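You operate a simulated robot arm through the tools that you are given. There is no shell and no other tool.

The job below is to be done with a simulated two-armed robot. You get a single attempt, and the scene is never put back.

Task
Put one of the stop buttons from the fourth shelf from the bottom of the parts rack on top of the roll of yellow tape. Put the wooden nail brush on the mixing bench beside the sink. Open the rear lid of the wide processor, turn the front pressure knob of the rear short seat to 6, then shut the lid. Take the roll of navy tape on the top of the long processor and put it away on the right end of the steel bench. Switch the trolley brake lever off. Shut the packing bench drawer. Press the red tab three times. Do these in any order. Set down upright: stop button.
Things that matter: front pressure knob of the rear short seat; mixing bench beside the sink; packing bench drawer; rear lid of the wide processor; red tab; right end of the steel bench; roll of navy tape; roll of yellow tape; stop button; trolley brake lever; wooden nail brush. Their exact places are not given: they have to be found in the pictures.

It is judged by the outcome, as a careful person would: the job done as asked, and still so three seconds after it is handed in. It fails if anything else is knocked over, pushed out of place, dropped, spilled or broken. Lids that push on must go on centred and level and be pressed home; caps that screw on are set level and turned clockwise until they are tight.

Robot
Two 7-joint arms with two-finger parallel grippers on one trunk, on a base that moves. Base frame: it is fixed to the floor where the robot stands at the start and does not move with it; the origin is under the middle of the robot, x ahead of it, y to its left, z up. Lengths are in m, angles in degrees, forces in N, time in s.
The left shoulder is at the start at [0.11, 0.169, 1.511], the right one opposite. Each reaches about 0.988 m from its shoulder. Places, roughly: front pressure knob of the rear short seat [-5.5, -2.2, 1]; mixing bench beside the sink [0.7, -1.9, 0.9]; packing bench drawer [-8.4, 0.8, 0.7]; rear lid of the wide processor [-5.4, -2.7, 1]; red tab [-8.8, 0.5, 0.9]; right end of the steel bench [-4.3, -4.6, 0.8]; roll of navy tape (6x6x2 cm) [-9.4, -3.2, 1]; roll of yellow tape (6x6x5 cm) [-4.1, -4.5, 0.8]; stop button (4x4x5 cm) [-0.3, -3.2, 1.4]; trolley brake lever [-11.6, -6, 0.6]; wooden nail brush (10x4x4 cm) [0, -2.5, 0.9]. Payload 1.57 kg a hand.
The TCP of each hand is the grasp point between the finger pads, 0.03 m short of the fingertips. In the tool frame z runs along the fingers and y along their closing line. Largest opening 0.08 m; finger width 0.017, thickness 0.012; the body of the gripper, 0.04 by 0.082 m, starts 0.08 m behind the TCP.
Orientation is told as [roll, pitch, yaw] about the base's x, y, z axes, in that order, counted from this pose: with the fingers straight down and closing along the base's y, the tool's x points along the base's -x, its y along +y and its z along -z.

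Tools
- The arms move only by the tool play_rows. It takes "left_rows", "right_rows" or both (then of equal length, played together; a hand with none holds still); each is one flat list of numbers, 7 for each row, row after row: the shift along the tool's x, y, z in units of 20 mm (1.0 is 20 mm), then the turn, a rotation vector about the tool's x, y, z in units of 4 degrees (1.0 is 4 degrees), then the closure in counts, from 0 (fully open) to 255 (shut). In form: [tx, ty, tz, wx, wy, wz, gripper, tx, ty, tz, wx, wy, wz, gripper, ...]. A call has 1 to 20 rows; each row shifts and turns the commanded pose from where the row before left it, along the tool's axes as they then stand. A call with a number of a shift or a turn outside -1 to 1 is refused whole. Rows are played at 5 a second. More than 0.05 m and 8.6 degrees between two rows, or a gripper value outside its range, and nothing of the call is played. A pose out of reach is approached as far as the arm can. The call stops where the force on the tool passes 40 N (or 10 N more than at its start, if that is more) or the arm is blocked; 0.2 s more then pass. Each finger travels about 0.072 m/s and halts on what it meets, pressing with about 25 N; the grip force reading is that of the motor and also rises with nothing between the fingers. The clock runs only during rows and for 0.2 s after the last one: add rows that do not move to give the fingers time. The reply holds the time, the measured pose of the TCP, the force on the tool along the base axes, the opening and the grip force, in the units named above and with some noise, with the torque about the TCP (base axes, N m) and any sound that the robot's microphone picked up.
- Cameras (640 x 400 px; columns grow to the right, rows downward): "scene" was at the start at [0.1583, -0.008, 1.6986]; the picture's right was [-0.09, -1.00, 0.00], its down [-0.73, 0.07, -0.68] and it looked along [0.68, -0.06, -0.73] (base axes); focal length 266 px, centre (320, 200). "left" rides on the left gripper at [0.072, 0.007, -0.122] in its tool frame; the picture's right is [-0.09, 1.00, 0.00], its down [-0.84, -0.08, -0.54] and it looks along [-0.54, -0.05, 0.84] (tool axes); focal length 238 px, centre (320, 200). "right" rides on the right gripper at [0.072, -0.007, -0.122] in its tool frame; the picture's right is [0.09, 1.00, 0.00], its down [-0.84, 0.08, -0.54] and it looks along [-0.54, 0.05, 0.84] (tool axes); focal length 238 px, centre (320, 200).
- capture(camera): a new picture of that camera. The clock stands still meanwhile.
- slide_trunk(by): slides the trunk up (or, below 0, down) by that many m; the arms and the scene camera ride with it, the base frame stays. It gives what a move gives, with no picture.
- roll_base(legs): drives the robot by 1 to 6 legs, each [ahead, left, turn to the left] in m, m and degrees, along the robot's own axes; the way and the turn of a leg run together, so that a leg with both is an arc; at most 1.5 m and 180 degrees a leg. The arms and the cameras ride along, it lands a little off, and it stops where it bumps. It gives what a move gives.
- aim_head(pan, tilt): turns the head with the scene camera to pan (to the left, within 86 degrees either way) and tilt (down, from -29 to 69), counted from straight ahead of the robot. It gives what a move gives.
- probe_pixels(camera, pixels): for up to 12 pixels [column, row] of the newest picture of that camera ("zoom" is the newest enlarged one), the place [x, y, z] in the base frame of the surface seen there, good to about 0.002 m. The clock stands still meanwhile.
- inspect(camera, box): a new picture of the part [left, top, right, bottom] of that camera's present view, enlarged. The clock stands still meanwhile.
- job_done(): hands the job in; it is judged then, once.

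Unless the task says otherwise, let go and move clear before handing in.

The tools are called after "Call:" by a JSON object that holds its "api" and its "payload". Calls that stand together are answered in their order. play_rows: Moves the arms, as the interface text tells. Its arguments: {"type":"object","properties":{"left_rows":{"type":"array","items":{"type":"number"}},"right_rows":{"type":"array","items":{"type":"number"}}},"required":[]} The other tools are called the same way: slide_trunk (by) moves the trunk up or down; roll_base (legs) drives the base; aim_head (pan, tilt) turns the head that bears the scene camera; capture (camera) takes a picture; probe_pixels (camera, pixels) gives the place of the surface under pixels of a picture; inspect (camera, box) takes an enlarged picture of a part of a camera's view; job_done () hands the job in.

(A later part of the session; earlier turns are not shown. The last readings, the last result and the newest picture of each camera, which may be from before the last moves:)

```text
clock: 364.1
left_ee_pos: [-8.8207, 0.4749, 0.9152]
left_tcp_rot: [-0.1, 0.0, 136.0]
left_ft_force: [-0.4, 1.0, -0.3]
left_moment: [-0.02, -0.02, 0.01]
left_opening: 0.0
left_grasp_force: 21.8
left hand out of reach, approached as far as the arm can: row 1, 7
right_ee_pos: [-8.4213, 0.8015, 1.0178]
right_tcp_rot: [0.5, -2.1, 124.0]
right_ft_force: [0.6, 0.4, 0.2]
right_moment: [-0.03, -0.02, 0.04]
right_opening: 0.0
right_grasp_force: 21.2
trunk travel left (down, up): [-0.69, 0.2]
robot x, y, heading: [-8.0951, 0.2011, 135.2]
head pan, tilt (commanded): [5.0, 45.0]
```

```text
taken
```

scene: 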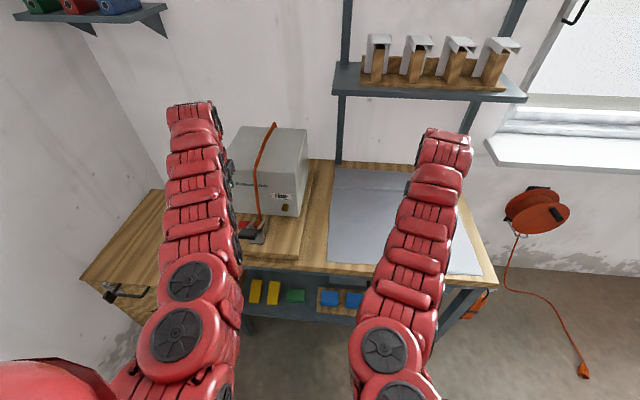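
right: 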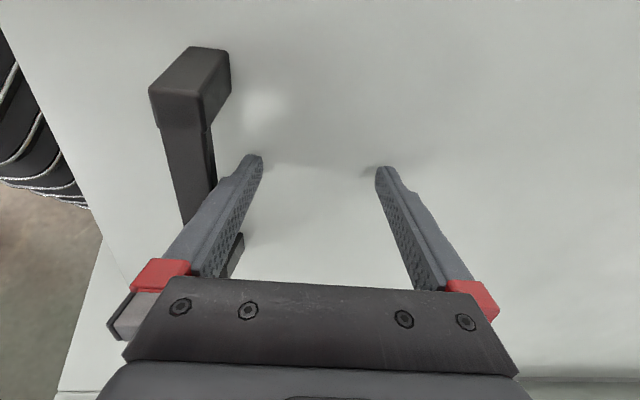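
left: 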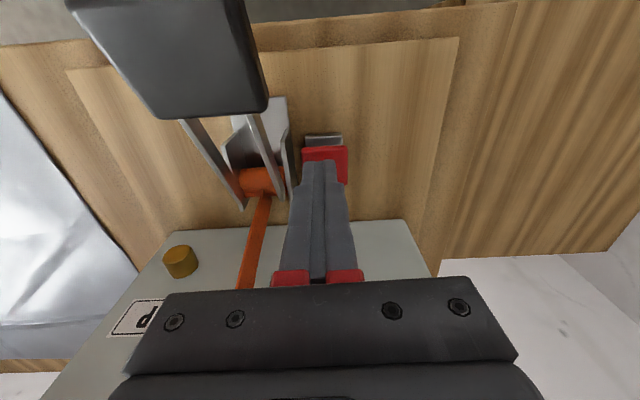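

The tips hover over the tab, about 9 mm off centre. I'll correct and then press gently step by step.

Call:
{"api": "play_rows", "payload": {"left_rows": [-0.34, 0.28, 0, 0, 0, 0, 255, 0, 0, 0, 0, 0, 0, 255]}}

Call:
{"api": "play_rows", "payload": {"left_rows": [0, 0, 0.3, 0, 0, 0, 255, 0, 0, 0.2, 0, 0, 0, 255, 0, 0, 0.15, 0, 0, 0, 255, 0, 0, 0, 0, 0, 0, 255]}}

Call:
{"api": "capture", "payload": {"camera": "left"}}

```text
clock: 364.7
left_ee_pos: [-8.8208, 0.4746, 0.9163]
left_tcp_rot: [-0.1, 0.0, 136.0]
left_ft_force: [0.1, 0.3, -0.5]
left_moment: [-0.03, -0.04, -0.01]
left_opening: 0.0
left_grasp_force: 20.8
left hand out of reach, approached as far as the arm can: row 1
right_ee_pos: [-8.4221, 0.8021, 1.0166]
right_tcp_rot: [0.6, -2.0, 124.1]
right_ft_force: [0.2, -0.4, -0.5]
right_moment: [0.03, -0.02, 0.03]
right_opening: 0.0
right_grasp_force: 21.3
trunk travel left (down, up): [-0.69, 0.2]
robot x, y, heading: [-8.096, 0.2011, 135.3]
head pan, tilt (commanded): [5.0, 45.0]
```

```text
clock: 365.7
left_ee_pos: [-8.8177, 0.4743, 0.9025]
left_tcp_rot: [-0.1, 0.0, 136.1]
left_ft_force: [0.9, 0.1, -0.2]
left_moment: [-0.04, 0.02, 0.02]
left_opening: 0.0
left_grasp_force: 21.6
right_ee_pos: [-8.4217, 0.8026, 1.0173]
right_tcp_rot: [0.5, -2.1, 123.9]
right_ft_force: [1.0, 0.4, -0.7]
right_moment: [-0.02, 0.04, -0.02]
right_opening: 0.0
right_grasp_force: 21.3
trunk travel left (down, up): [-0.69, 0.2]
robot x, y, heading: [-8.0991, 0.1999, 135.1]
head pan, tilt (commanded): [5.0, 45.0]
```

```text
taken
```

left: 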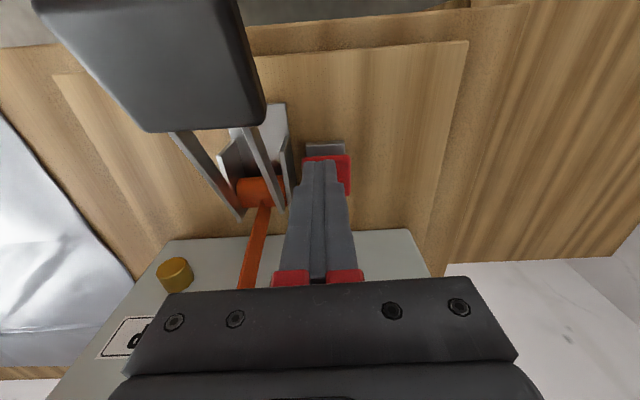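

The tips are 4 mm above the tab but about 1 cm off its centre, beyond the arm's reach. I'll lift 1 cm and nudge the base ahead and left.

Call:
{"api": "play_rows", "payload": {"left_rows": [0, 0, -0.6, 0, 0, 0, 255]}}

Call:
{"api": "roll_base", "payload": {"legs": [[0.012, 0.008, 0]]}}

Call:
{"api": "capture", "payload": {"camera": "left"}}

```text
clock: 366.1
left_ee_pos: [-8.8212, 0.4753, 0.9159]
left_tcp_rot: [-0.1, -0.1, 136.0]
left_ft_force: [0.1, -0.3, 0.3]
left_moment: [0.0, 0.0, 0.0]
left_opening: 0.0001
left_grasp_force: 21.0
right_ee_pos: [-8.4218, 0.8033, 1.018]
right_tcp_rot: [0.5, -2.0, 123.9]
right_ft_force: [0.4, 0.0, 0.1]
right_moment: [-0.03, -0.02, 0.0]
right_opening: 0.0
right_grasp_force: 21.0
trunk travel left (down, up): [-0.69, 0.2]
robot x, y, heading: [-8.0984, 0.2002, 135.5]
head pan, tilt (commanded): [5.0, 45.0]
```

```text
clock: 366.9
left_ee_pos: [-8.8339, 0.4769, 0.9168]
left_tcp_rot: [0.1, -0.1, 135.8]
left_ft_force: [0.4, -0.4, 0.7]
left_moment: [0.0, 0.04, 0.02]
left_opening: 0.0
left_grasp_force: 21.6
right_ee_pos: [-8.4352, 0.8043, 1.017]
right_tcp_rot: [0.6, -2.2, 123.9]
right_ft_force: [0.2, -0.8, -0.5]
right_moment: [-0.03, 0.0, -0.01]
right_opening: 0.0
right_grasp_force: 21.5
trunk travel left (down, up): [-0.69, 0.2]
robot x, y, heading: [-8.1091, 0.2066, 135.2]
head pan, tilt (commanded): [5.0, 45.0]
```

```text
taken
```

left: 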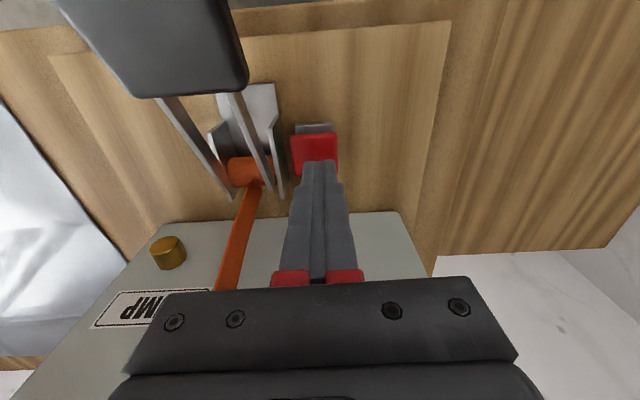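

The tips are now within 5 mm of the tab's centre. I'll press: down 14 mm, then on in small steps, watching force and sound.

Call:
{"api": "play_rows", "payload": {"left_rows": [0, 0, 0.7, 0, 0, 0, 255, 0, 0, 0.2, 0, 0, 0, 255, 0, 0, 0.1, 0, 0, 0, 255, 0, 0, 0.1, 0, 0, 0, 255, 0, 0, 0, 0, 0, 0, 255]}}

```text
clock: 368.1
left_ee_pos: [-8.8333, 0.476, 0.8996]
left_tcp_rot: [0.0, 0.0, 136.0]
left_ft_force: [1.5, -0.2, 1.1]
left_moment: [-0.02, -0.04, 0.04]
left_opening: 0.0
left_grasp_force: 21.3
left hand out of reach, approached as far as the arm can: row 2
right_ee_pos: [-8.4376, 0.8048, 1.0159]
right_tcp_rot: [0.4, -2.2, 123.8]
right_ft_force: [0.0, 0.2, -1.0]
right_moment: [0.0, 0.0, 0.02]
right_opening: 0.0
right_grasp_force: 21.2
trunk travel left (down, up): [-0.69, 0.2]
robot x, y, heading: [-8.1105, 0.2033, 135.3]
head pan, tilt (commanded): [5.0, 45.0]
```

The tips are just at the tab's surface. I'll press on in 2 mm steps.

Call:
{"api": "play_rows", "payload": {"left_rows": [0, 0, 0.12, 0, 0, 0, 255, 0, 0, 0.12, 0, 0, 0, 255, 0, 0, 0.12, 0, 0, 0, 255, 0, 0, 0, 0, 0, 0, 255]}}

```text
clock: 369.1
left_ee_pos: [-8.831, 0.4747, 0.8917]
left_tcp_rot: [0.0, -0.1, 135.9]
left_ft_force: [-2.9, 2.5, 5.5]
left_moment: [0.07, 0.03, 0.0]
left_opening: 0.0001
left_grasp_force: 21.3
right_ee_pos: [-8.4358, 0.8057, 1.0172]
right_tcp_rot: [0.5, -2.2, 123.9]
right_ft_force: [0.7, 0.2, 0.1]
right_moment: [-0.02, -0.01, -0.03]
right_opening: 0.0002
right_grasp_force: 21.4
trunk travel left (down, up): [-0.69, 0.2]
robot x, y, heading: [-8.1099, 0.203, 135.2]
head pan, tilt (commanded): [5.0, 45.0]
```

The tab gives (5.5 N at 7 mm travel). I'll press further until it bottoms or clicks.

Call:
{"api": "play_rows", "payload": {"left_rows": [0, 0, 0.1, 0, 0, 0, 255, 0, 0, 0.1, 0, 0, 0, 255, 0, 0, 0.1, 0, 0, 0, 255, 0, 0, 0, 0, 0, 0, 255]}}

```text
clock: 370.1
left_ee_pos: [-8.8301, 0.4731, 0.8872]
left_tcp_rot: [0.0, -0.2, 135.8]
left_ft_force: [-3.2, 5.4, 17.1]
left_moment: [0.15, 0.12, 0.0]
left_opening: 0.0
left_grasp_force: 21.4
left hand out of reach, approached as far as the arm can: row 2
right_ee_pos: [-8.4355, 0.805, 1.0183]
right_tcp_rot: [0.7, -2.2, 124.0]
right_ft_force: [0.5, 1.1, -0.3]
right_moment: [0.02, 0.0, 0.0]
right_opening: 0.0
right_grasp_force: 21.3
trunk travel left (down, up): [-0.69, 0.2]
robot x, y, heading: [-8.1139, 0.2041, 135.5]
head pan, tilt (commanded): [5.0, 45.0]
heard: click
```

A click was heard: first press done. I'll release fully by rising 2 cm.

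Call:
{"api": "play_rows", "payload": {"left_rows": [0, 0, -0.5, 0, 0, 0, 255, 0, 0, -0.5, 0, 0, 0, 255, 0, 0, -0.2, 0, 0, 0, 255, 0, 0, 0, 0, 0, 0, 255]}}

Call:
{"api": "capture", "payload": {"camera": "left"}}

```text
clock: 371.1
left_ee_pos: [-8.8309, 0.4745, 0.9091]
left_tcp_rot: [-0.1, 0.1, 135.9]
left_ft_force: [-0.2, -0.5, -0.4]
left_moment: [0.0, 0.02, 0.0]
left_opening: 0.0
left_grasp_force: 21.4
right_ee_pos: [-8.4365, 0.8045, 1.0168]
right_tcp_rot: [0.5, -2.2, 123.8]
right_ft_force: [-0.6, 0.1, 0.0]
right_moment: [0.0, 0.05, -0.03]
right_opening: 0.0001
right_grasp_force: 22.2
trunk travel left (down, up): [-0.69, 0.2]
robot x, y, heading: [-8.1154, 0.2054, 135.6]
head pan, tilt (commanded): [5.0, 45.0]
```

```text
taken
```

left: 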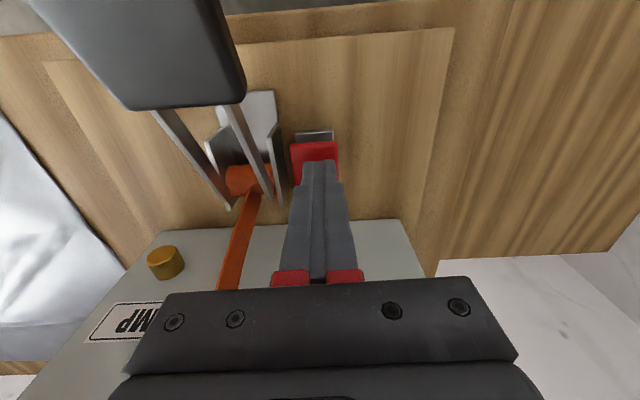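

Call:
{"api": "probe_pixels", "payload": {"camera": "left", "pixels": [[315, 148], [298, 160], [332, 155], [310, 150]]}}

Call:
{"api": "play_rows", "payload": {"left_rows": [0, 0, 0.5, 0, 0, 0, 255, 0, 0, 0.2, 0, 0, 0, 255, 0, 0, 0.15, 0, 0, 0, 255, 0, 0, 0.1, 0, 0, 0, 255, 0, 0, 0, 0, 0, 0, 255]}}

```text
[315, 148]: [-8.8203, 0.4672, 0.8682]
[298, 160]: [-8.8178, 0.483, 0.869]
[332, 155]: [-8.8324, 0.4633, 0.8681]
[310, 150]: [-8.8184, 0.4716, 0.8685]
```

```text
clock: 372.3
left_ee_pos: [-8.8305, 0.4745, 0.8909]
left_tcp_rot: [-0.1, -0.1, 136.0]
left_ft_force: [-1.3, 0.5, 3.9]
left_moment: [0.0, 0.08, -0.01]
left_opening: 0.0
left_grasp_force: 21.7
right_ee_pos: [-8.4366, 0.8044, 1.0173]
right_tcp_rot: [0.5, -2.2, 123.9]
right_ft_force: [0.1, 0.2, -0.2]
right_moment: [0.0, 0.0, 0.01]
right_opening: 0.0
right_grasp_force: 21.3
trunk travel left (down, up): [-0.69, 0.2]
robot x, y, heading: [-8.1171, 0.2035, 135.4]
head pan, tilt (commanded): [5.0, 45.0]
heard: click
```

The tab springs back, and the second press gave a click. I'll release, then press a third time.

Call:
{"api": "play_rows", "payload": {"left_rows": [0, 0, -0.5, 0, 0, 0, 255, 0, 0, -0.45, 0, 0, 0, 255, 0, 0, 0, 0, 0, 0, 255, 0, 0, 0, 0, 0, 0, 255]}}

Call:
{"api": "play_rows", "payload": {"left_rows": [0, 0, 0.5, 0, 0, 0, 255, 0, 0, 0.2, 0, 0, 0, 255, 0, 0, 0.15, 0, 0, 0, 255, 0, 0, 0.1, 0, 0, 0, 255, 0, 0, 0, 0, 0, 0, 255]}}

```text
clock: 373.3
left_ee_pos: [-8.8312, 0.4743, 0.9094]
left_tcp_rot: [-0.1, -0.1, 135.8]
left_ft_force: [-0.4, -0.5, -0.5]
left_moment: [-0.01, 0.0, -0.03]
left_opening: 0.0
left_grasp_force: 21.0
right_ee_pos: [-8.4358, 0.8052, 1.0159]
right_tcp_rot: [0.5, -2.2, 123.9]
right_ft_force: [-0.5, 0.4, 0.1]
right_moment: [0.0, -0.03, -0.03]
right_opening: 0.0
right_grasp_force: 21.0
trunk travel left (down, up): [-0.69, 0.2]
robot x, y, heading: [-8.1099, 0.2051, 135.6]
head pan, tilt (commanded): [5.0, 45.0]
```

```text
clock: 374.5
left_ee_pos: [-8.8311, 0.4729, 0.8906]
left_tcp_rot: [0.0, -0.1, 135.9]
left_ft_force: [-1.4, 2.6, 5.0]
left_moment: [0.07, 0.01, -0.01]
left_opening: 0.0
left_grasp_force: 21.8
right_ee_pos: [-8.435, 0.8054, 1.0164]
right_tcp_rot: [0.7, -2.3, 123.9]
right_ft_force: [0.0, -0.4, -0.4]
right_moment: [-0.02, -0.01, 0.03]
right_opening: 0.0
right_grasp_force: 21.2
trunk travel left (down, up): [-0.69, 0.2]
robot x, y, heading: [-8.1076, 0.2062, 135.4]
head pan, tilt (commanded): [5.0, 45.0]
heard: click
```

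Third click heard: the tab has been pressed three times. I'll release, rise 11 cm, and back away.

Call:
{"api": "play_rows", "payload": {"left_rows": [0, 0, -0.5, 0, 0, 0, 255, 0, 0, -1, 0, 0, 0, 255, 0, 0, -1, 0, 0, 0, 255, 0, 0, -1, 0, 0, 0, 255, 0, 0, -1, 0, 0, 0, 255, 0, 0, -1, 0, 0, 0, 255]}}

Call:
{"api": "roll_base", "payload": {"legs": [[-0.55, 0, 0]]}}

Call:
{"api": "capture", "payload": {"camera": "scene"}}

```text
clock: 375.9
left_ee_pos: [-8.8305, 0.4743, 0.9996]
left_tcp_rot: [-0.1, 0.0, 135.9]
left_ft_force: [0.5, -0.1, -0.3]
left_moment: [0.0, 0.02, 0.03]
left_opening: 0.0
left_grasp_force: 21.4
right_ee_pos: [-8.4364, 0.8057, 1.0167]
right_tcp_rot: [0.5, -2.2, 123.9]
right_ft_force: [-0.1, 0.4, 0.8]
right_moment: [-0.02, 0.0, 0.01]
right_opening: 0.0
right_grasp_force: 21.0
trunk travel left (down, up): [-0.69, 0.2]
robot x, y, heading: [-8.1129, 0.2044, 135.5]
head pan, tilt (commanded): [5.0, 45.0]
```

```text
clock: 378.4
left_ee_pos: [-8.5282, 0.1832, 1.0027]
left_tcp_rot: [-0.1, -0.3, 135.6]
left_ft_force: [2.0, 0.2, 0.6]
left_moment: [0.01, 0.06, 0.03]
left_opening: 0.0
left_grasp_force: 20.8
right_ee_pos: [-8.1319, 0.5126, 1.0197]
right_tcp_rot: [0.6, -2.5, 123.7]
right_ft_force: [0.4, -0.8, 1.1]
right_moment: [0.0, 0.04, -0.02]
right_opening: 0.0
right_grasp_force: 21.1
trunk travel left (down, up): [-0.69, 0.2]
robot x, y, heading: [-7.8132, -0.0932, 135.1]
head pan, tilt (commanded): [5.0, 45.0]
stopped in leg 1: the robot was blocked; the commanded pose is now the measured one
```

```text
taken
```

scene: 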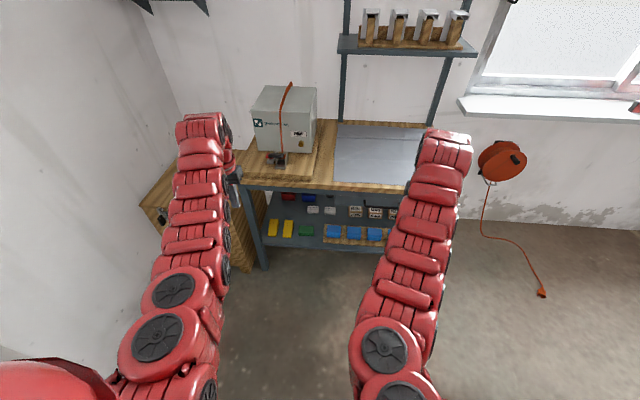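

My base touched the long processor's corner while backing, and stopped at once. I'll pull ahead, sidestep right, raise the trunk, back into the aisle and look along it.

Call:
{"api": "roll_base", "payload": {"legs": [[0.08, 0, 0], [0, -0.85, 0], [-1.0, 0, 0], [-1.05, 0, 0]]}}

Call:
{"api": "slide_trunk", "payload": {"by": 0.2}}

Call:
{"api": "aim_head", "payload": {"pan": 55, "tilt": 20}}

Call:
{"api": "capture", "payload": {"camera": "scene"}}

```text
clock: 393.4
left_ee_pos: [-6.553, -0.6541, 0.9998]
left_tcp_rot: [0.0, -0.1, 133.9]
left_ft_force: [0.2, 1.3, 0.5]
left_moment: [-0.03, 0.02, 0.01]
left_opening: 0.0001
left_grasp_force: 21.2
right_ee_pos: [-6.1453, -0.337, 1.0182]
right_tcp_rot: [0.6, -2.2, 122.0]
right_ft_force: [0.3, 0.8, 0.4]
right_moment: [-0.02, 0.0, -0.01]
right_opening: 0.0
right_grasp_force: 21.6
trunk travel left (down, up): [-0.69, 0.2]
robot x, y, heading: [-5.8457, -0.9495, 133.4]
head pan, tilt (commanded): [5.0, 45.0]
```

```text
clock: 395.6
left_ee_pos: [-6.5516, -0.6549, 1.2003]
left_tcp_rot: [-0.1, 0.0, 133.8]
left_ft_force: [0.6, 1.0, 0.2]
left_moment: [-0.02, 0.02, 0.05]
left_opening: 0.0002
left_grasp_force: 21.2
right_ee_pos: [-6.1472, -0.3369, 1.2162]
right_tcp_rot: [0.6, -2.2, 121.9]
right_ft_force: [0.2, 0.4, -0.5]
right_moment: [0.01, 0.0, 0.03]
right_opening: 0.0001
right_grasp_force: 21.5
trunk travel left (down, up): [-0.89, 0.0]
robot x, y, heading: [-5.844, -0.9531, 133.5]
head pan, tilt (commanded): [5.0, 45.0]
```

```text
clock: 396.8
left_ee_pos: [-6.5514, -0.6537, 1.1988]
left_tcp_rot: [-0.1, -0.1, 133.9]
left_ft_force: [-0.4, -0.6, 0.6]
left_moment: [0.04, 0.0, 0.0]
left_opening: 0.0001
left_grasp_force: 21.2
right_ee_pos: [-6.1462, -0.3375, 1.216]
right_tcp_rot: [0.6, -2.1, 122.0]
right_ft_force: [0.3, 0.3, -0.1]
right_moment: [0.02, 0.03, -0.01]
right_opening: 0.0
right_grasp_force: 21.2
trunk travel left (down, up): [-0.89, 0.0]
robot x, y, heading: [-5.8413, -0.9483, 133.2]
head pan, tilt (commanded): [55.0, 20.0]
```

```text
taken
```

scene: 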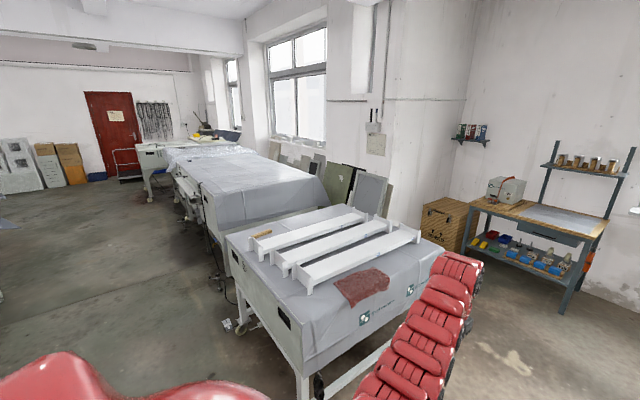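

The covered machines run along the aisle; the navy roll should be on one further down (around (190,155)). I'll zoom.

Call:
{"api": "inspect", "payload": {"camera": "scene", "box": [120, 110, 320, 240]}}

Call:
{"api": "probe_pixels", "payload": {"camera": "scene", "pixels": [[205, 200], [230, 215], [180, 175], [160, 160], [150, 150], [240, 185], [300, 375], [240, 255], [130, 220], [60, 230], [225, 325], [290, 240]]}}

```text
3.08 times, centred on (220, 175) of scene
```

zoom: 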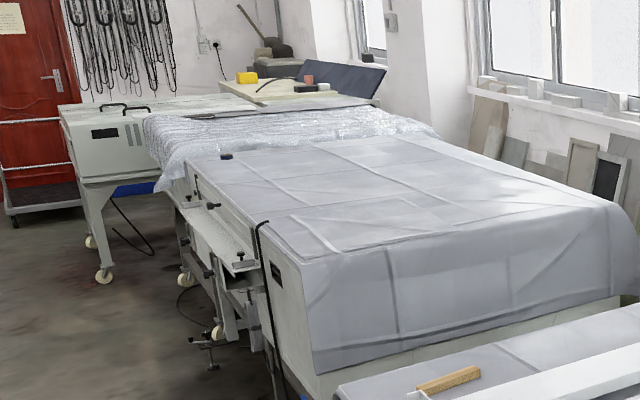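

```text
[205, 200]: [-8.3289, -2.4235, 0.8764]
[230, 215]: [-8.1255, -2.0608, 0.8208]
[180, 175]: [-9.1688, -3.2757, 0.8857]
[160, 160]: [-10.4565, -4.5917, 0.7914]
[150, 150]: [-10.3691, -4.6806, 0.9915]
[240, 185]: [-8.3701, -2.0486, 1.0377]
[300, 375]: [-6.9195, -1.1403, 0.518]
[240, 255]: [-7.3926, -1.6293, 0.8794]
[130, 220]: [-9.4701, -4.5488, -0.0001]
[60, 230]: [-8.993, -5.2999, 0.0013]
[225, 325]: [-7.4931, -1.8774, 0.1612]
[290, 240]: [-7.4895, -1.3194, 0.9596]
```

A small dark roll is visible at zoom (227,156), near (-9.4,-3.2). I'll turn left to face along the aisle and drive toward it.

Call:
{"api": "roll_base", "payload": {"legs": [[-0.1, 0, 0], [0, 0, 91.5], [1.4, 0, 0], [1.3, 0, 0]]}}

Call:
{"api": "aim_head", "payload": {"pan": -40, "tilt": 30}}

Call:
{"api": "capture", "payload": {"camera": "scene"}}

```text
clock: 414.5
left_ee_pos: [-8.0327, -3.6154, 1.2003]
left_tcp_rot: [0.0, 0.0, -135.7]
left_ft_force: [-0.9, 0.3, 1.1]
left_moment: [0.0, 0.03, 0.05]
left_opening: 0.0002
left_grasp_force: 21.8
right_ee_pos: [-8.3537, -3.2123, 1.2167]
right_tcp_rot: [0.7, -2.3, -147.6]
right_ft_force: [-0.5, -0.8, 0.9]
right_moment: [-0.04, -0.02, 0.0]
right_opening: 0.0
right_grasp_force: 21.3
trunk travel left (down, up): [-0.89, 0.0]
robot x, y, heading: [-7.743, -2.9004, -136.0]
head pan, tilt (commanded): [55.0, 20.0]
```

```text
clock: 416.2
left_ee_pos: [-8.0331, -3.6154, 1.1997]
left_tcp_rot: [-0.1, 0.0, -135.6]
left_ft_force: [0.6, 0.1, -0.3]
left_moment: [-0.01, -0.01, 0.01]
left_opening: 0.0
left_grasp_force: 21.4
right_ee_pos: [-8.3544, -3.2128, 1.2165]
right_tcp_rot: [0.6, -2.2, -147.6]
right_ft_force: [-0.2, 0.1, -0.3]
right_moment: [-0.03, 0.02, 0.01]
right_opening: 0.0
right_grasp_force: 21.3
trunk travel left (down, up): [-0.89, 0.0]
robot x, y, heading: [-7.7424, -2.9053, -136.4]
head pan, tilt (commanded): [-40.0, 30.0]
```

```text
taken
```

scene: 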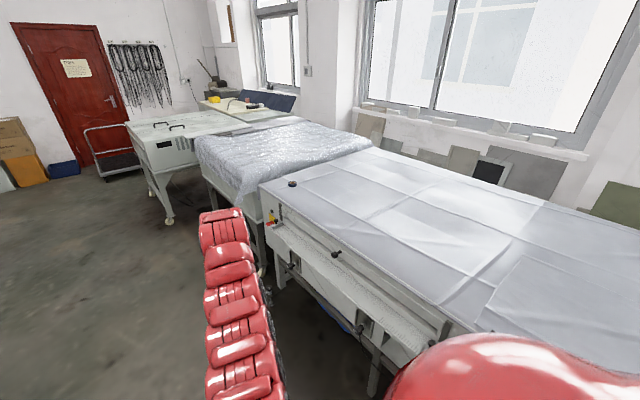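

The navy roll is at (293,184) on the machine's near corner; a flat trolley stands by the red door (115,165). I'll zoom and probe both.

Call:
{"api": "inspect", "payload": {"camera": "scene", "box": [250, 160, 350, 260]}}

Call:
{"api": "probe_pixels", "payload": {"camera": "zoom", "pixels": [[270, 95], [255, 95], [285, 95], [270, 80], [270, 110], [140, 210], [300, 280], [420, 360], [150, 260], [480, 300]]}}

Call:
{"api": "probe_pixels", "payload": {"camera": "scene", "pixels": [[115, 170], [115, 150], [165, 215], [265, 225], [372, 390], [240, 160], [110, 130], [60, 200]]}}

```text
4.00 times, centred on (300, 210) of scene
```

zoom: 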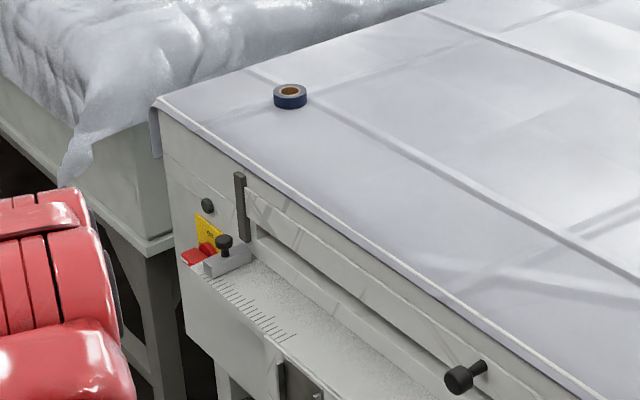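

```text
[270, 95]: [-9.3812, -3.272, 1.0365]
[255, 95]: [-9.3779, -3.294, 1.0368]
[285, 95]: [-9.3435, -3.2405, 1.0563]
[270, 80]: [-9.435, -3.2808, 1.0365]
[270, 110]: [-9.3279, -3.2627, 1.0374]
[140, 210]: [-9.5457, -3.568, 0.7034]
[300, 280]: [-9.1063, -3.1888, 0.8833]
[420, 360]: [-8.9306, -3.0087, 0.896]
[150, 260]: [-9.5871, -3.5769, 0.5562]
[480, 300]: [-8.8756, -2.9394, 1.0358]
```

```text
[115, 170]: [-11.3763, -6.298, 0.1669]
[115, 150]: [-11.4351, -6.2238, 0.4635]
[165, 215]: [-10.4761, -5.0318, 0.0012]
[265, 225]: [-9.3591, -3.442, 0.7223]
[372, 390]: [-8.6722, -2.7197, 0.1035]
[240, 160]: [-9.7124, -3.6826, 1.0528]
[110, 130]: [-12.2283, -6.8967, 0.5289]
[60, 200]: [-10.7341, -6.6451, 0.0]
```

The navy roll lies at about (-9.35,-3.25), top 1.056, on a sheet at 1.037. I'll handle the trolley first with free hands, driving on along the aisle toward it.

Call:
{"api": "roll_base", "payload": {"legs": [[0, 0.3, 1.2], [1.4, 0, 0], [1.4, 0, 0], [0.5, 0, 0]]}}

Call:
{"api": "aim_head", "payload": {"pan": -10, "tilt": 30}}

Call:
{"api": "capture", "payload": {"camera": "scene"}}

```text
clock: 434.0
left_ee_pos: [-10.2191, -6.0839, 1.2019]
left_tcp_rot: [-0.1, -0.2, -135.4]
left_ft_force: [-0.1, -0.1, 1.3]
left_moment: [-0.02, -0.01, -0.01]
left_opening: 0.0
left_grasp_force: 21.7
right_ee_pos: [-10.5416, -5.6817, 1.2183]
right_tcp_rot: [0.6, -2.3, -147.3]
right_ft_force: [-0.3, -1.0, -0.2]
right_moment: [0.0, -0.02, -0.01]
right_opening: 0.0
right_grasp_force: 21.8
trunk travel left (down, up): [-0.89, 0.0]
robot x, y, heading: [-9.935, -5.3729, -135.9]
head pan, tilt (commanded): [-40.0, 30.0]
```

```text
clock: 434.9
left_ee_pos: [-10.2195, -6.0854, 1.2013]
left_tcp_rot: [0.0, 0.0, -135.5]
left_ft_force: [-0.8, -1.1, 0.2]
left_moment: [0.0, 0.03, -0.03]
left_opening: 0.0
left_grasp_force: 21.7
right_ee_pos: [-10.5408, -5.6834, 1.2177]
right_tcp_rot: [0.6, -2.3, -147.2]
right_ft_force: [-0.1, 0.3, -0.6]
right_moment: [0.01, 0.01, 0.04]
right_opening: 0.0003
right_grasp_force: 21.9
trunk travel left (down, up): [-0.89, 0.0]
robot x, y, heading: [-9.9315, -5.3691, -135.7]
head pan, tilt (commanded): [-10.0, 30.0]
```

```text
taken
```

scene: 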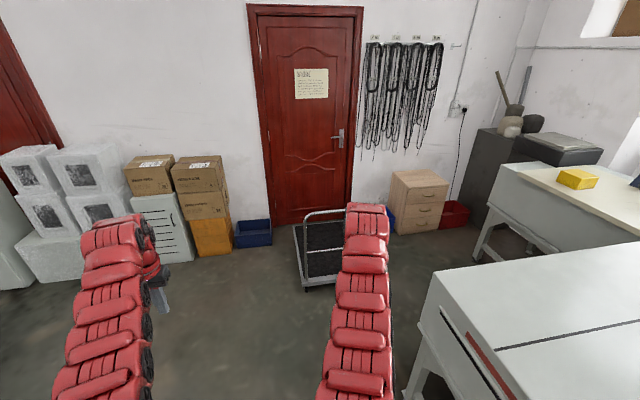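

The trolley is ahead at (320,250), partly behind my right arm. I'll zoom in and look for the brake lever.

Call:
{"api": "inspect", "payload": {"camera": "scene", "box": [270, 190, 410, 310]}}

Call:
{"api": "capture", "payload": {"camera": "right"}}

Call:
{"api": "capture", "payload": {"camera": "left"}}

```text
3.33 times, centred on (340, 250) of scene
```

zoom: 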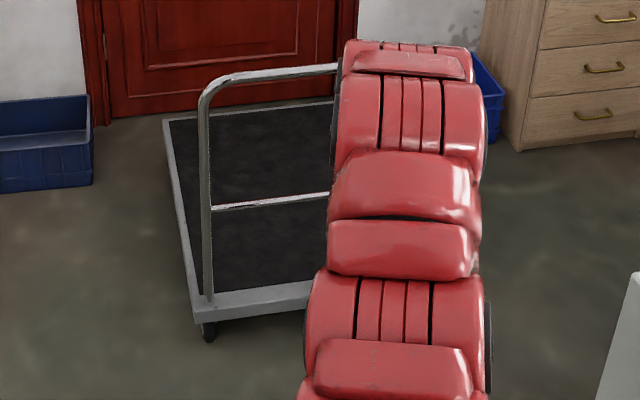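

```text
taken
```

right: 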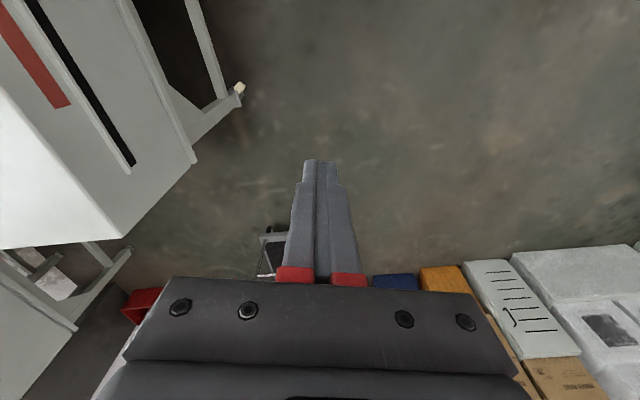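

```text
taken
```

left: 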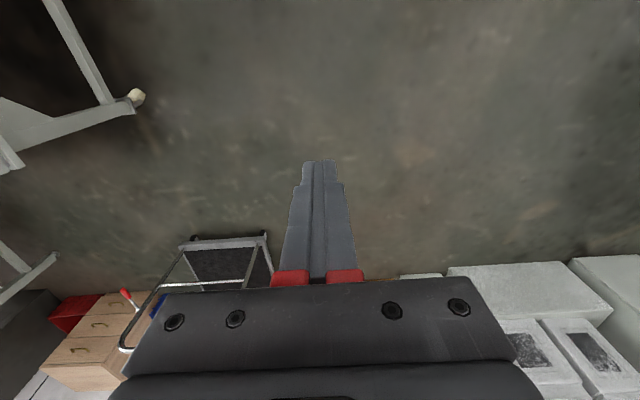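

The left hand camera shows a lever with a red knob at (128,298), on the trolley handle's right post. I'll zoom in and probe.

Call:
{"api": "inspect", "payload": {"camera": "left", "box": [90, 220, 290, 360]}}

Call:
{"api": "probe_pixels", "payload": {"camera": "zoom", "pixels": [[120, 240], [135, 250], [150, 262], [105, 345], [220, 270], [270, 80], [350, 60], [450, 130], [300, 170]]}}

```text
2.86 times, centred on (190, 290) of left
```

zoom: 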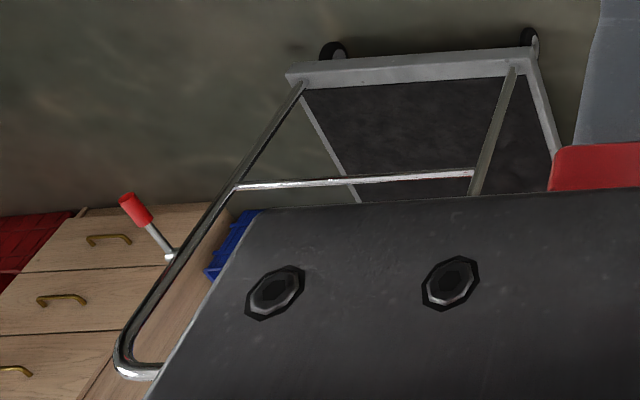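

```text
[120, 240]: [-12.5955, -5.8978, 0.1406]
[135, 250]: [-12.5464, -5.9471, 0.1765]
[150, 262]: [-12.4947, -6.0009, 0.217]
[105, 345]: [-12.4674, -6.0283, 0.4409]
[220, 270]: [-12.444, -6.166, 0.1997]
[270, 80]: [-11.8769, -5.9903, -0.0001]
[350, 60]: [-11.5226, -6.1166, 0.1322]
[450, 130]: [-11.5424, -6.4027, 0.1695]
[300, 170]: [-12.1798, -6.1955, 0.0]
```

The lever is on the handle's right post, at about z 0.6, pointing out and down. I'll move closer (0.6 m ahead, 0.3 m right) and look properly.

Call:
{"api": "roll_base", "payload": {"legs": [[0.6, 0, 0.7], [0, -0.3, 0]]}}

Call:
{"api": "aim_head", "payload": {"pan": -10, "tilt": 40}}

Call:
{"api": "capture", "payload": {"camera": "scene"}}

Call:
{"api": "capture", "payload": {"camera": "right"}}

```text
clock: 440.0
left_ee_pos: [-10.8504, -6.3014, 1.2007]
left_tcp_rot: [-0.1, -0.1, -134.3]
left_ft_force: [0.4, 0.0, 0.6]
left_moment: [-0.01, 0.04, 0.02]
left_opening: 0.0
left_grasp_force: 20.8
right_ee_pos: [-11.1788, -5.9039, 1.2182]
right_tcp_rot: [0.6, -2.4, -146.3]
right_ft_force: [-0.6, -0.7, 0.2]
right_moment: [0.04, -0.02, 0.02]
right_opening: 0.0
right_grasp_force: 21.1
trunk travel left (down, up): [-0.89, 0.0]
robot x, y, heading: [-10.576, -5.5799, -135.0]
head pan, tilt (commanded): [-10.0, 30.0]
```

```text
clock: 440.7
left_ee_pos: [-10.8515, -6.2997, 1.2006]
left_tcp_rot: [0.0, -0.1, -134.4]
left_ft_force: [0.4, -0.2, 0.3]
left_moment: [0.03, 0.0, 0.02]
left_opening: 0.0002
left_grasp_force: 20.9
right_ee_pos: [-11.181, -5.904, 1.2169]
right_tcp_rot: [0.6, -2.3, -146.4]
right_ft_force: [0.3, -0.6, 0.1]
right_moment: [0.0, 0.03, 0.0]
right_opening: 0.0
right_grasp_force: 21.1
trunk travel left (down, up): [-0.89, 0.0]
robot x, y, heading: [-10.5776, -5.582, -134.9]
head pan, tilt (commanded): [-10.0, 40.0]
```

```text
taken
```

scene: 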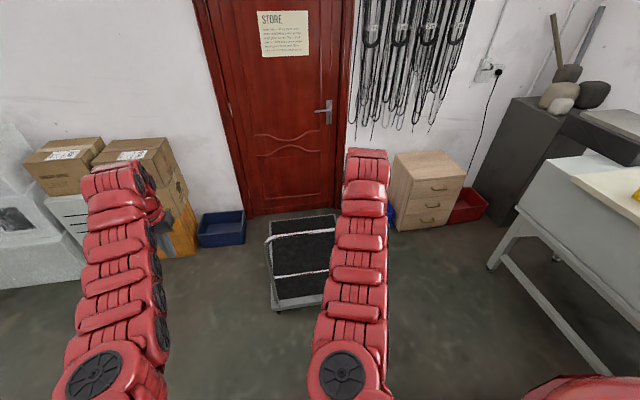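

```text
taken
```

right: 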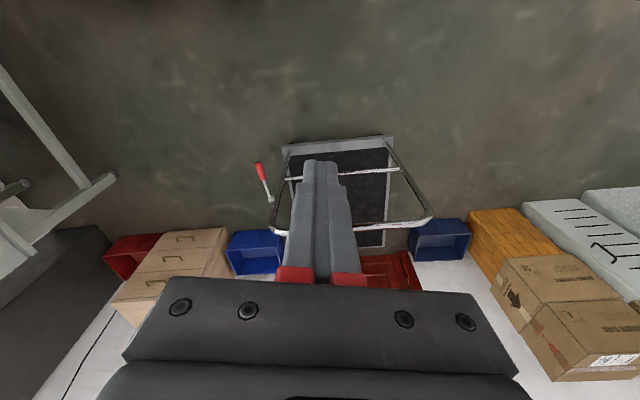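

The right hand camera sees the lever at (263,180). I'll zoom on it and probe.

Call:
{"api": "inspect", "payload": {"camera": "right", "box": [230, 140, 330, 240]}}

Call:
{"api": "probe_pixels", "payload": {"camera": "right", "pixels": [[258, 165], [261, 174], [264, 185], [268, 195], [273, 203], [280, 215], [290, 195], [273, 232], [430, 215], [290, 150], [390, 140], [285, 180]]}}

```text
4.00 times, centred on (280, 190) of right
```

zoom: 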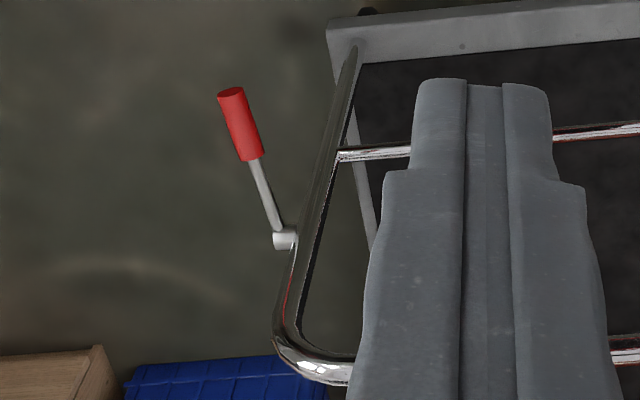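

```text
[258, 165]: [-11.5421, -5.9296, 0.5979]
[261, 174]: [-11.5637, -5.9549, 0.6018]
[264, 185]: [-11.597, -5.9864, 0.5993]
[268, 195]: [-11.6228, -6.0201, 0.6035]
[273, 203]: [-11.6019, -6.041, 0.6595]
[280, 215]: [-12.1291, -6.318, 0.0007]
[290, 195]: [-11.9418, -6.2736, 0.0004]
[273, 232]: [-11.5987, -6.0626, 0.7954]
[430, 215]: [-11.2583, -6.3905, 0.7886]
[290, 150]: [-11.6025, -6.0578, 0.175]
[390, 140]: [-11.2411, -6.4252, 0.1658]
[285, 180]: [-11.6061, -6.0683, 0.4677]
```

The lever lies level at z≈0.60, from its pivot (-11.623,-6.020) toward me to the red tip (-11.542,-5.930), on the outside of the right post. I'll move so that the head camera can see it between my arms and look for markings.

Call:
{"api": "roll_base", "payload": {"legs": [[0.12, 0, 0], [0, -0.3, 0]]}}

Call:
{"api": "aim_head", "payload": {"pan": -5, "tilt": 50}}

Call:
{"api": "capture", "payload": {"camera": "scene"}}

```text
clock: 443.1
left_ee_pos: [-11.0101, -6.324, 1.1997]
left_tcp_rot: [-0.2, 0.0, -134.9]
left_ft_force: [0.1, 0.2, -0.3]
left_moment: [0.07, -0.02, 0.02]
left_opening: 0.0
left_grasp_force: 21.6
right_ee_pos: [-11.3345, -5.9229, 1.2176]
right_tcp_rot: [0.5, -2.5, -146.9]
right_ft_force: [0.9, 0.6, -0.5]
right_moment: [0.01, 0.0, 0.02]
right_opening: 0.0
right_grasp_force: 21.5
trunk travel left (down, up): [-0.89, 0.0]
robot x, y, heading: [-10.7306, -5.6099, -135.7]
head pan, tilt (commanded): [-10.0, 40.0]
stopped in leg 2: the robot was blocked; the commanded pose is now the measured one
```

```text
clock: 443.8
left_ee_pos: [-11.0106, -6.323, 1.1998]
left_tcp_rot: [-0.1, 0.0, -135.0]
left_ft_force: [0.3, 0.1, -0.5]
left_moment: [-0.02, -0.04, 0.01]
left_opening: 0.0001
left_grasp_force: 21.5
right_ee_pos: [-11.3366, -5.9228, 1.2175]
right_tcp_rot: [0.4, -2.3, -147.0]
right_ft_force: [-1.1, 0.6, 0.3]
right_moment: [0.02, 0.04, 0.03]
right_opening: 0.0001
right_grasp_force: 21.5
trunk travel left (down, up): [-0.89, 0.0]
robot x, y, heading: [-10.7284, -5.6033, -135.7]
head pan, tilt (commanded): [-5.0, 50.0]
```

```text
taken
```

scene: 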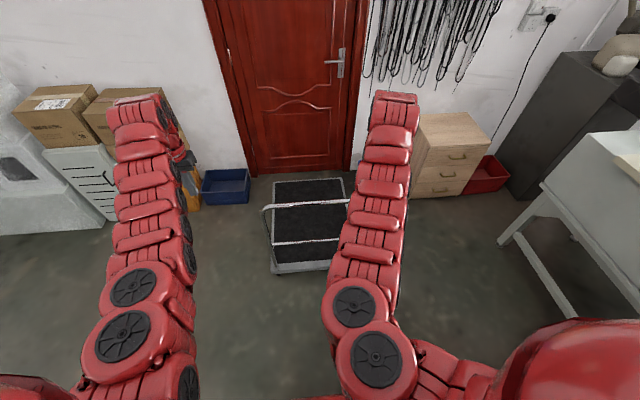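

I was stopped sideways at v≈3.62, but the lever is within the right hand's reach from here. I'll lower the trunk 0.35 m and look at the lever through the right camera.

Call:
{"api": "slide_trunk", "payload": {"by": -0.35}}

Call:
{"api": "capture", "payload": {"camera": "right"}}

Call:
{"api": "capture", "payload": {"camera": "scene"}}

```text
clock: 447.2
left_ee_pos: [-11.0131, -6.3215, 0.8498]
left_tcp_rot: [0.0, -0.1, -134.9]
left_ft_force: [1.4, 0.3, 0.4]
left_moment: [-0.01, 0.02, -0.02]
left_opening: 0.0
left_grasp_force: 20.7
right_ee_pos: [-11.3371, -5.9216, 0.868]
right_tcp_rot: [0.7, -2.3, -147.0]
right_ft_force: [0.0, -0.9, -0.2]
right_moment: [0.01, 0.05, -0.01]
right_opening: 0.0
right_grasp_force: 21.6
trunk travel left (down, up): [-0.54, 0.35]
robot x, y, heading: [-10.73, -5.6064, -135.7]
head pan, tilt (commanded): [-5.0, 50.0]
```

```text
taken
```

right: 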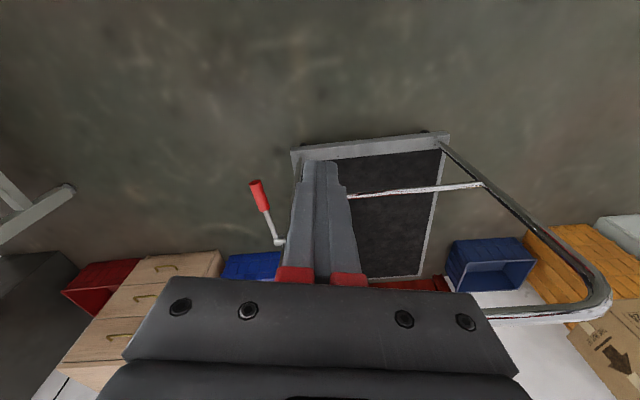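

```text
taken
```

scene: 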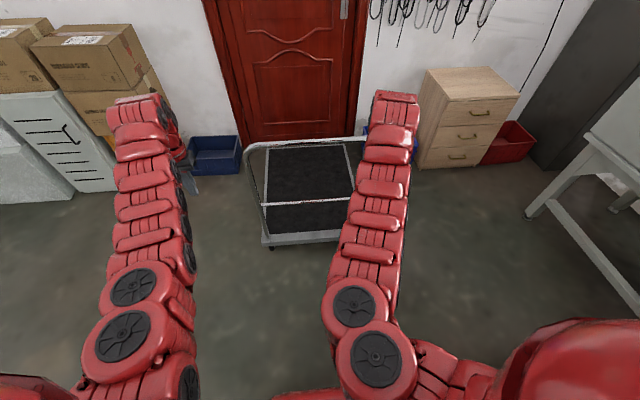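

Call:
{"api": "inspect", "payload": {"camera": "right", "box": [235, 165, 305, 265]}}

Call:
{"api": "probe_pixels", "payload": {"camera": "right", "pixels": [[254, 183], [258, 193], [263, 208], [268, 222], [275, 237], [280, 242], [292, 215], [296, 160]]}}

```text
4.00 times, centred on (270, 215) of right
```

zoom: 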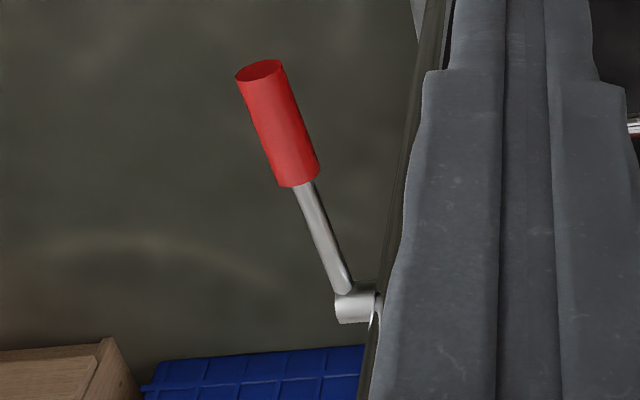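

```text
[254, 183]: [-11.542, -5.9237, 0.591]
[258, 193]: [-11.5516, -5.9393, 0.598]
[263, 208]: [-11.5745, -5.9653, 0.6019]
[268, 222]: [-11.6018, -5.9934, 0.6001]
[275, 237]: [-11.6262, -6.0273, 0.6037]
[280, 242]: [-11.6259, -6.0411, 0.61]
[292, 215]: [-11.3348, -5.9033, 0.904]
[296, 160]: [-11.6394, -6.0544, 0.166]
```

The lever turns about a horizontal axis through the post. I'll move the right hand 16 cm to the right, so the head camera can see the lever and any markings.

Call:
{"api": "play_rows", "payload": {"right_rows": [-0.208, -0.978, 0, 0, 0, 0, 255, -0.208, -0.978, 0, 0, 0, 0, 255, -0.208, -0.978, 0, 0, 0, 0, 255, -0.208, -0.978, 0, 0, 0, 0, 255, -0.208, -0.978, 0, 0, 0, 0, 255, -0.208, -0.978, 0, 0, 0, 0, 255, -0.208, -0.978, 0, 0, 0, 0, 255, -0.208, -0.978, 0, 0, 0, 0, 255, -0.208, -0.978, 0, 0, 0, 0, 255, -0.208, -0.978, 0, 0, 0, 0, 255]}}

Call:
{"api": "aim_head", "payload": {"pan": -20, "tilt": 45}}

Call:
{"api": "capture", "payload": {"camera": "scene"}}

Call:
{"api": "capture", "payload": {"camera": "right"}}

```text
clock: 449.4
left_ee_pos: [-11.0137, -6.3215, 0.8517]
left_tcp_rot: [0.0, -0.1, -135.0]
left_ft_force: [0.2, -1.2, 0.3]
left_moment: [-0.03, -0.01, 0.01]
left_opening: 0.0
left_grasp_force: 20.8
right_ee_pos: [-11.4801, -5.7793, 0.867]
right_tcp_rot: [0.6, -2.3, -147.0]
right_ft_force: [-0.1, 0.4, -0.4]
right_moment: [-0.03, -0.02, 0.01]
right_opening: 0.0002
right_grasp_force: 21.2
trunk travel left (down, up): [-0.54, 0.35]
robot x, y, heading: [-10.7267, -5.6072, -136.0]
head pan, tilt (commanded): [-5.0, 50.0]
```

```text
clock: 450.2
left_ee_pos: [-11.0119, -6.3221, 0.8501]
left_tcp_rot: [0.0, -0.1, -135.0]
left_ft_force: [-1.0, -0.2, -0.4]
left_moment: [0.05, 0.0, 0.0]
left_opening: 0.0
left_grasp_force: 21.4
right_ee_pos: [-11.4789, -5.781, 0.867]
right_tcp_rot: [0.7, -2.3, -147.0]
right_ft_force: [-0.6, 0.1, -0.6]
right_moment: [0.0, 0.0, 0.0]
right_opening: 0.0
right_grasp_force: 21.4
trunk travel left (down, up): [-0.54, 0.35]
robot x, y, heading: [-10.7304, -5.607, -135.9]
head pan, tilt (commanded): [-20.0, 45.0]
```

```text
taken
```

scene: 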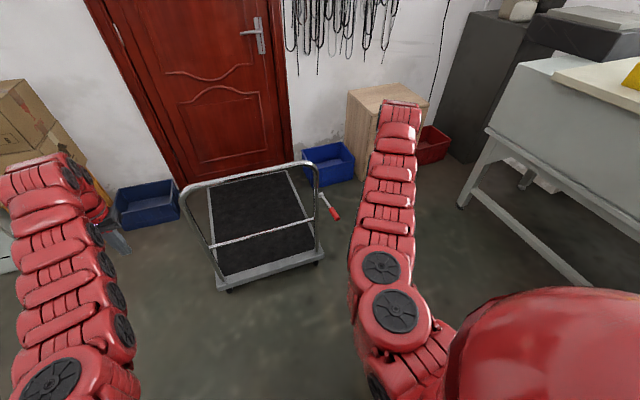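

```text
taken
```

right: 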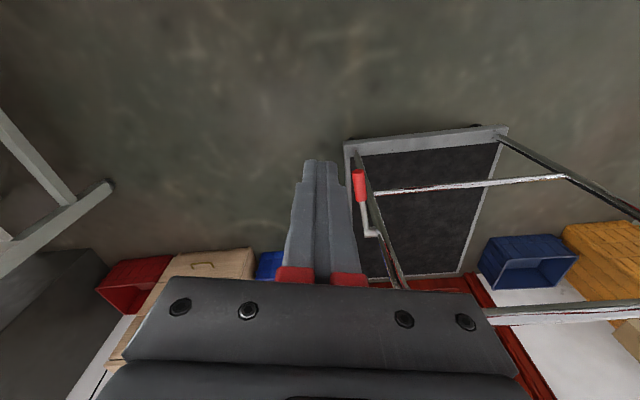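

Now the lever with its red grip is visible at (328,207) in the head view. I'll zoom in for markings.

Call:
{"api": "inspect", "payload": {"camera": "scene", "box": [295, 165, 355, 235]}}

Call:
{"api": "inspect", "payload": {"camera": "right", "box": [340, 140, 420, 290]}}

```text
5.71 times, centred on (325, 200) of scene
```

zoom: 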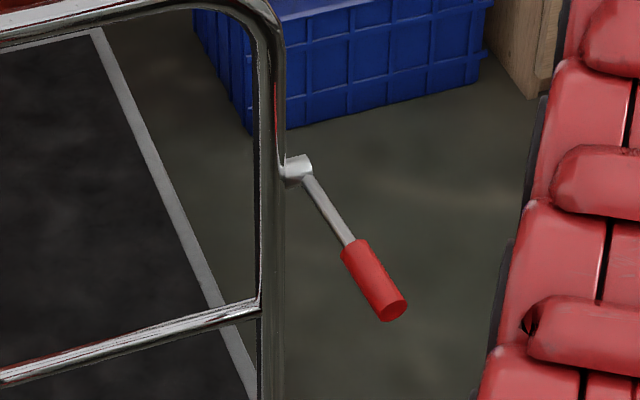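

```text
2.67 times, centred on (380, 215) of right
```

zoom: 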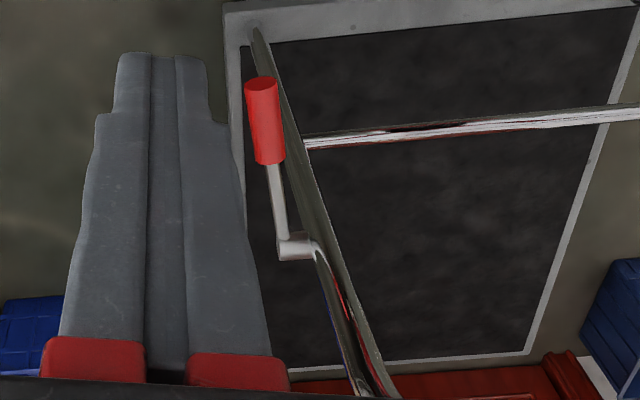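

No markings; the lever stands level on its pivot, so I'll grip it and feel which way it turns. First I'll square the right hand, move the left hand out of the trolley's way, and come 12 cm nearer.

Call:
{"api": "play_rows", "payload": {"left_rows": [0, 1, 0, 0, 0, 0, 255, 0, 1, 0, 0, 0, 0, 255, 0, 1, 0, 0, 0, 0, 255, 0, 1, 0, 0, 0, 0, 255, 0, 1, 0, 0, 0, 0, 255, 0, 1, 0, 0, 0, 0, 255], "right_rows": [0, 0, 0, 0, 0, -0.5, 100, 0, 0, 0, 0, 0, -0.5, 100, 0, 0, 0, 0, 0, -0.5, 100, 0, 0, 0, 0, 0, -0.5, 100, 0, 0, 0, 0, 0, -0.5, 100, 0, 0, 0, 0, 0, -0.5, 100]}}

Call:
{"api": "roll_base", "payload": {"legs": [[0.12, 0, 0.7]]}}

Call:
{"api": "capture", "payload": {"camera": "right"}}

```text
clock: 451.6
left_ee_pos: [-10.9301, -6.3728, 0.8499]
left_tcp_rot: [-0.2, 0.0, -135.0]
left_ft_force: [0.5, 0.1, -1.3]
left_moment: [0.03, 0.02, 0.0]
left_opening: 0.0
left_grasp_force: 21.1
left hand out of reach, approached as far as the arm can: row 3, 4, 5, 6
right_ee_pos: [-11.4787, -5.7808, 0.8668]
right_tcp_rot: [0.1, -2.3, -135.0]
right_ft_force: [0.0, -0.1, 0.7]
right_moment: [-0.03, 0.01, 0.03]
right_opening: 0.0486
right_grasp_force: 0.1
trunk travel left (down, up): [-0.54, 0.35]
robot x, y, heading: [-10.7276, -5.6081, -135.5]
head pan, tilt (commanded): [-20.0, 45.0]
```

```text
clock: 452.8
left_ee_pos: [-11.0043, -6.4607, 0.8496]
left_tcp_rot: [-0.2, 0.0, -134.1]
left_ft_force: [-0.5, 0.1, 0.5]
left_moment: [0.01, 0.0, -0.01]
left_opening: 0.0
left_grasp_force: 21.2
right_ee_pos: [-11.5621, -5.8746, 0.8679]
right_tcp_rot: [0.1, -2.2, -134.2]
right_ft_force: [-0.2, -0.4, -0.6]
right_moment: [0.02, -0.04, -0.01]
right_opening: 0.0485
right_grasp_force: 0.0
trunk travel left (down, up): [-0.54, 0.35]
robot x, y, heading: [-10.8149, -5.6897, -134.9]
head pan, tilt (commanded): [-20.0, 45.0]
```

```text
taken
```

right: 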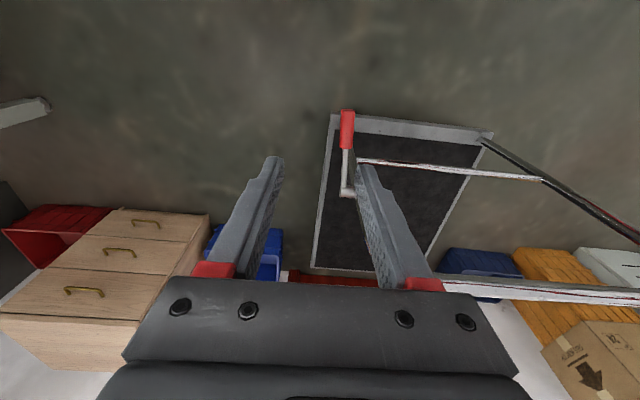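

I'll shift over the red grip (4.5 cm ahead, 5.3 cm left) at this height, then check the alignment.

Call:
{"api": "play_rows", "payload": {"right_rows": [-0.75, 0.88, 0, 0, 0, 0, 100, -0.75, 0.88, 0, 0, 0, 0, 100, -0.75, 0.88, 0, 0, 0, 0, 100, 0, 0, 0, 0, 0, 0, 100]}}

Call:
{"api": "capture", "payload": {"camera": "right"}}

```text
clock: 453.8
left_ee_pos: [-11.0045, -6.4593, 0.8495]
left_tcp_rot: [-0.1, 0.0, -134.2]
left_ft_force: [-0.2, 0.0, 0.0]
left_moment: [-0.02, -0.01, 0.0]
left_opening: 0.0
left_grasp_force: 21.5
right_ee_pos: [-11.5529, -5.9449, 0.8679]
right_tcp_rot: [0.1, -2.4, -134.1]
right_ft_force: [-0.3, 0.0, 0.5]
right_moment: [0.01, -0.02, -0.01]
right_opening: 0.0487
right_grasp_force: 0.1
trunk travel left (down, up): [-0.54, 0.35]
robot x, y, heading: [-10.8178, -5.6879, -134.8]
head pan, tilt (commanded): [-20.0, 45.0]
```

```text
taken
```

right: 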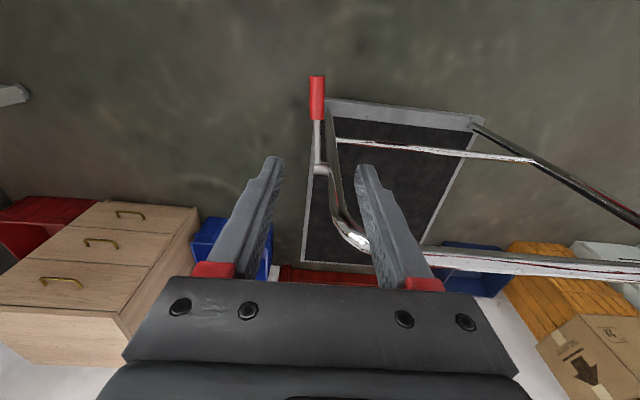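

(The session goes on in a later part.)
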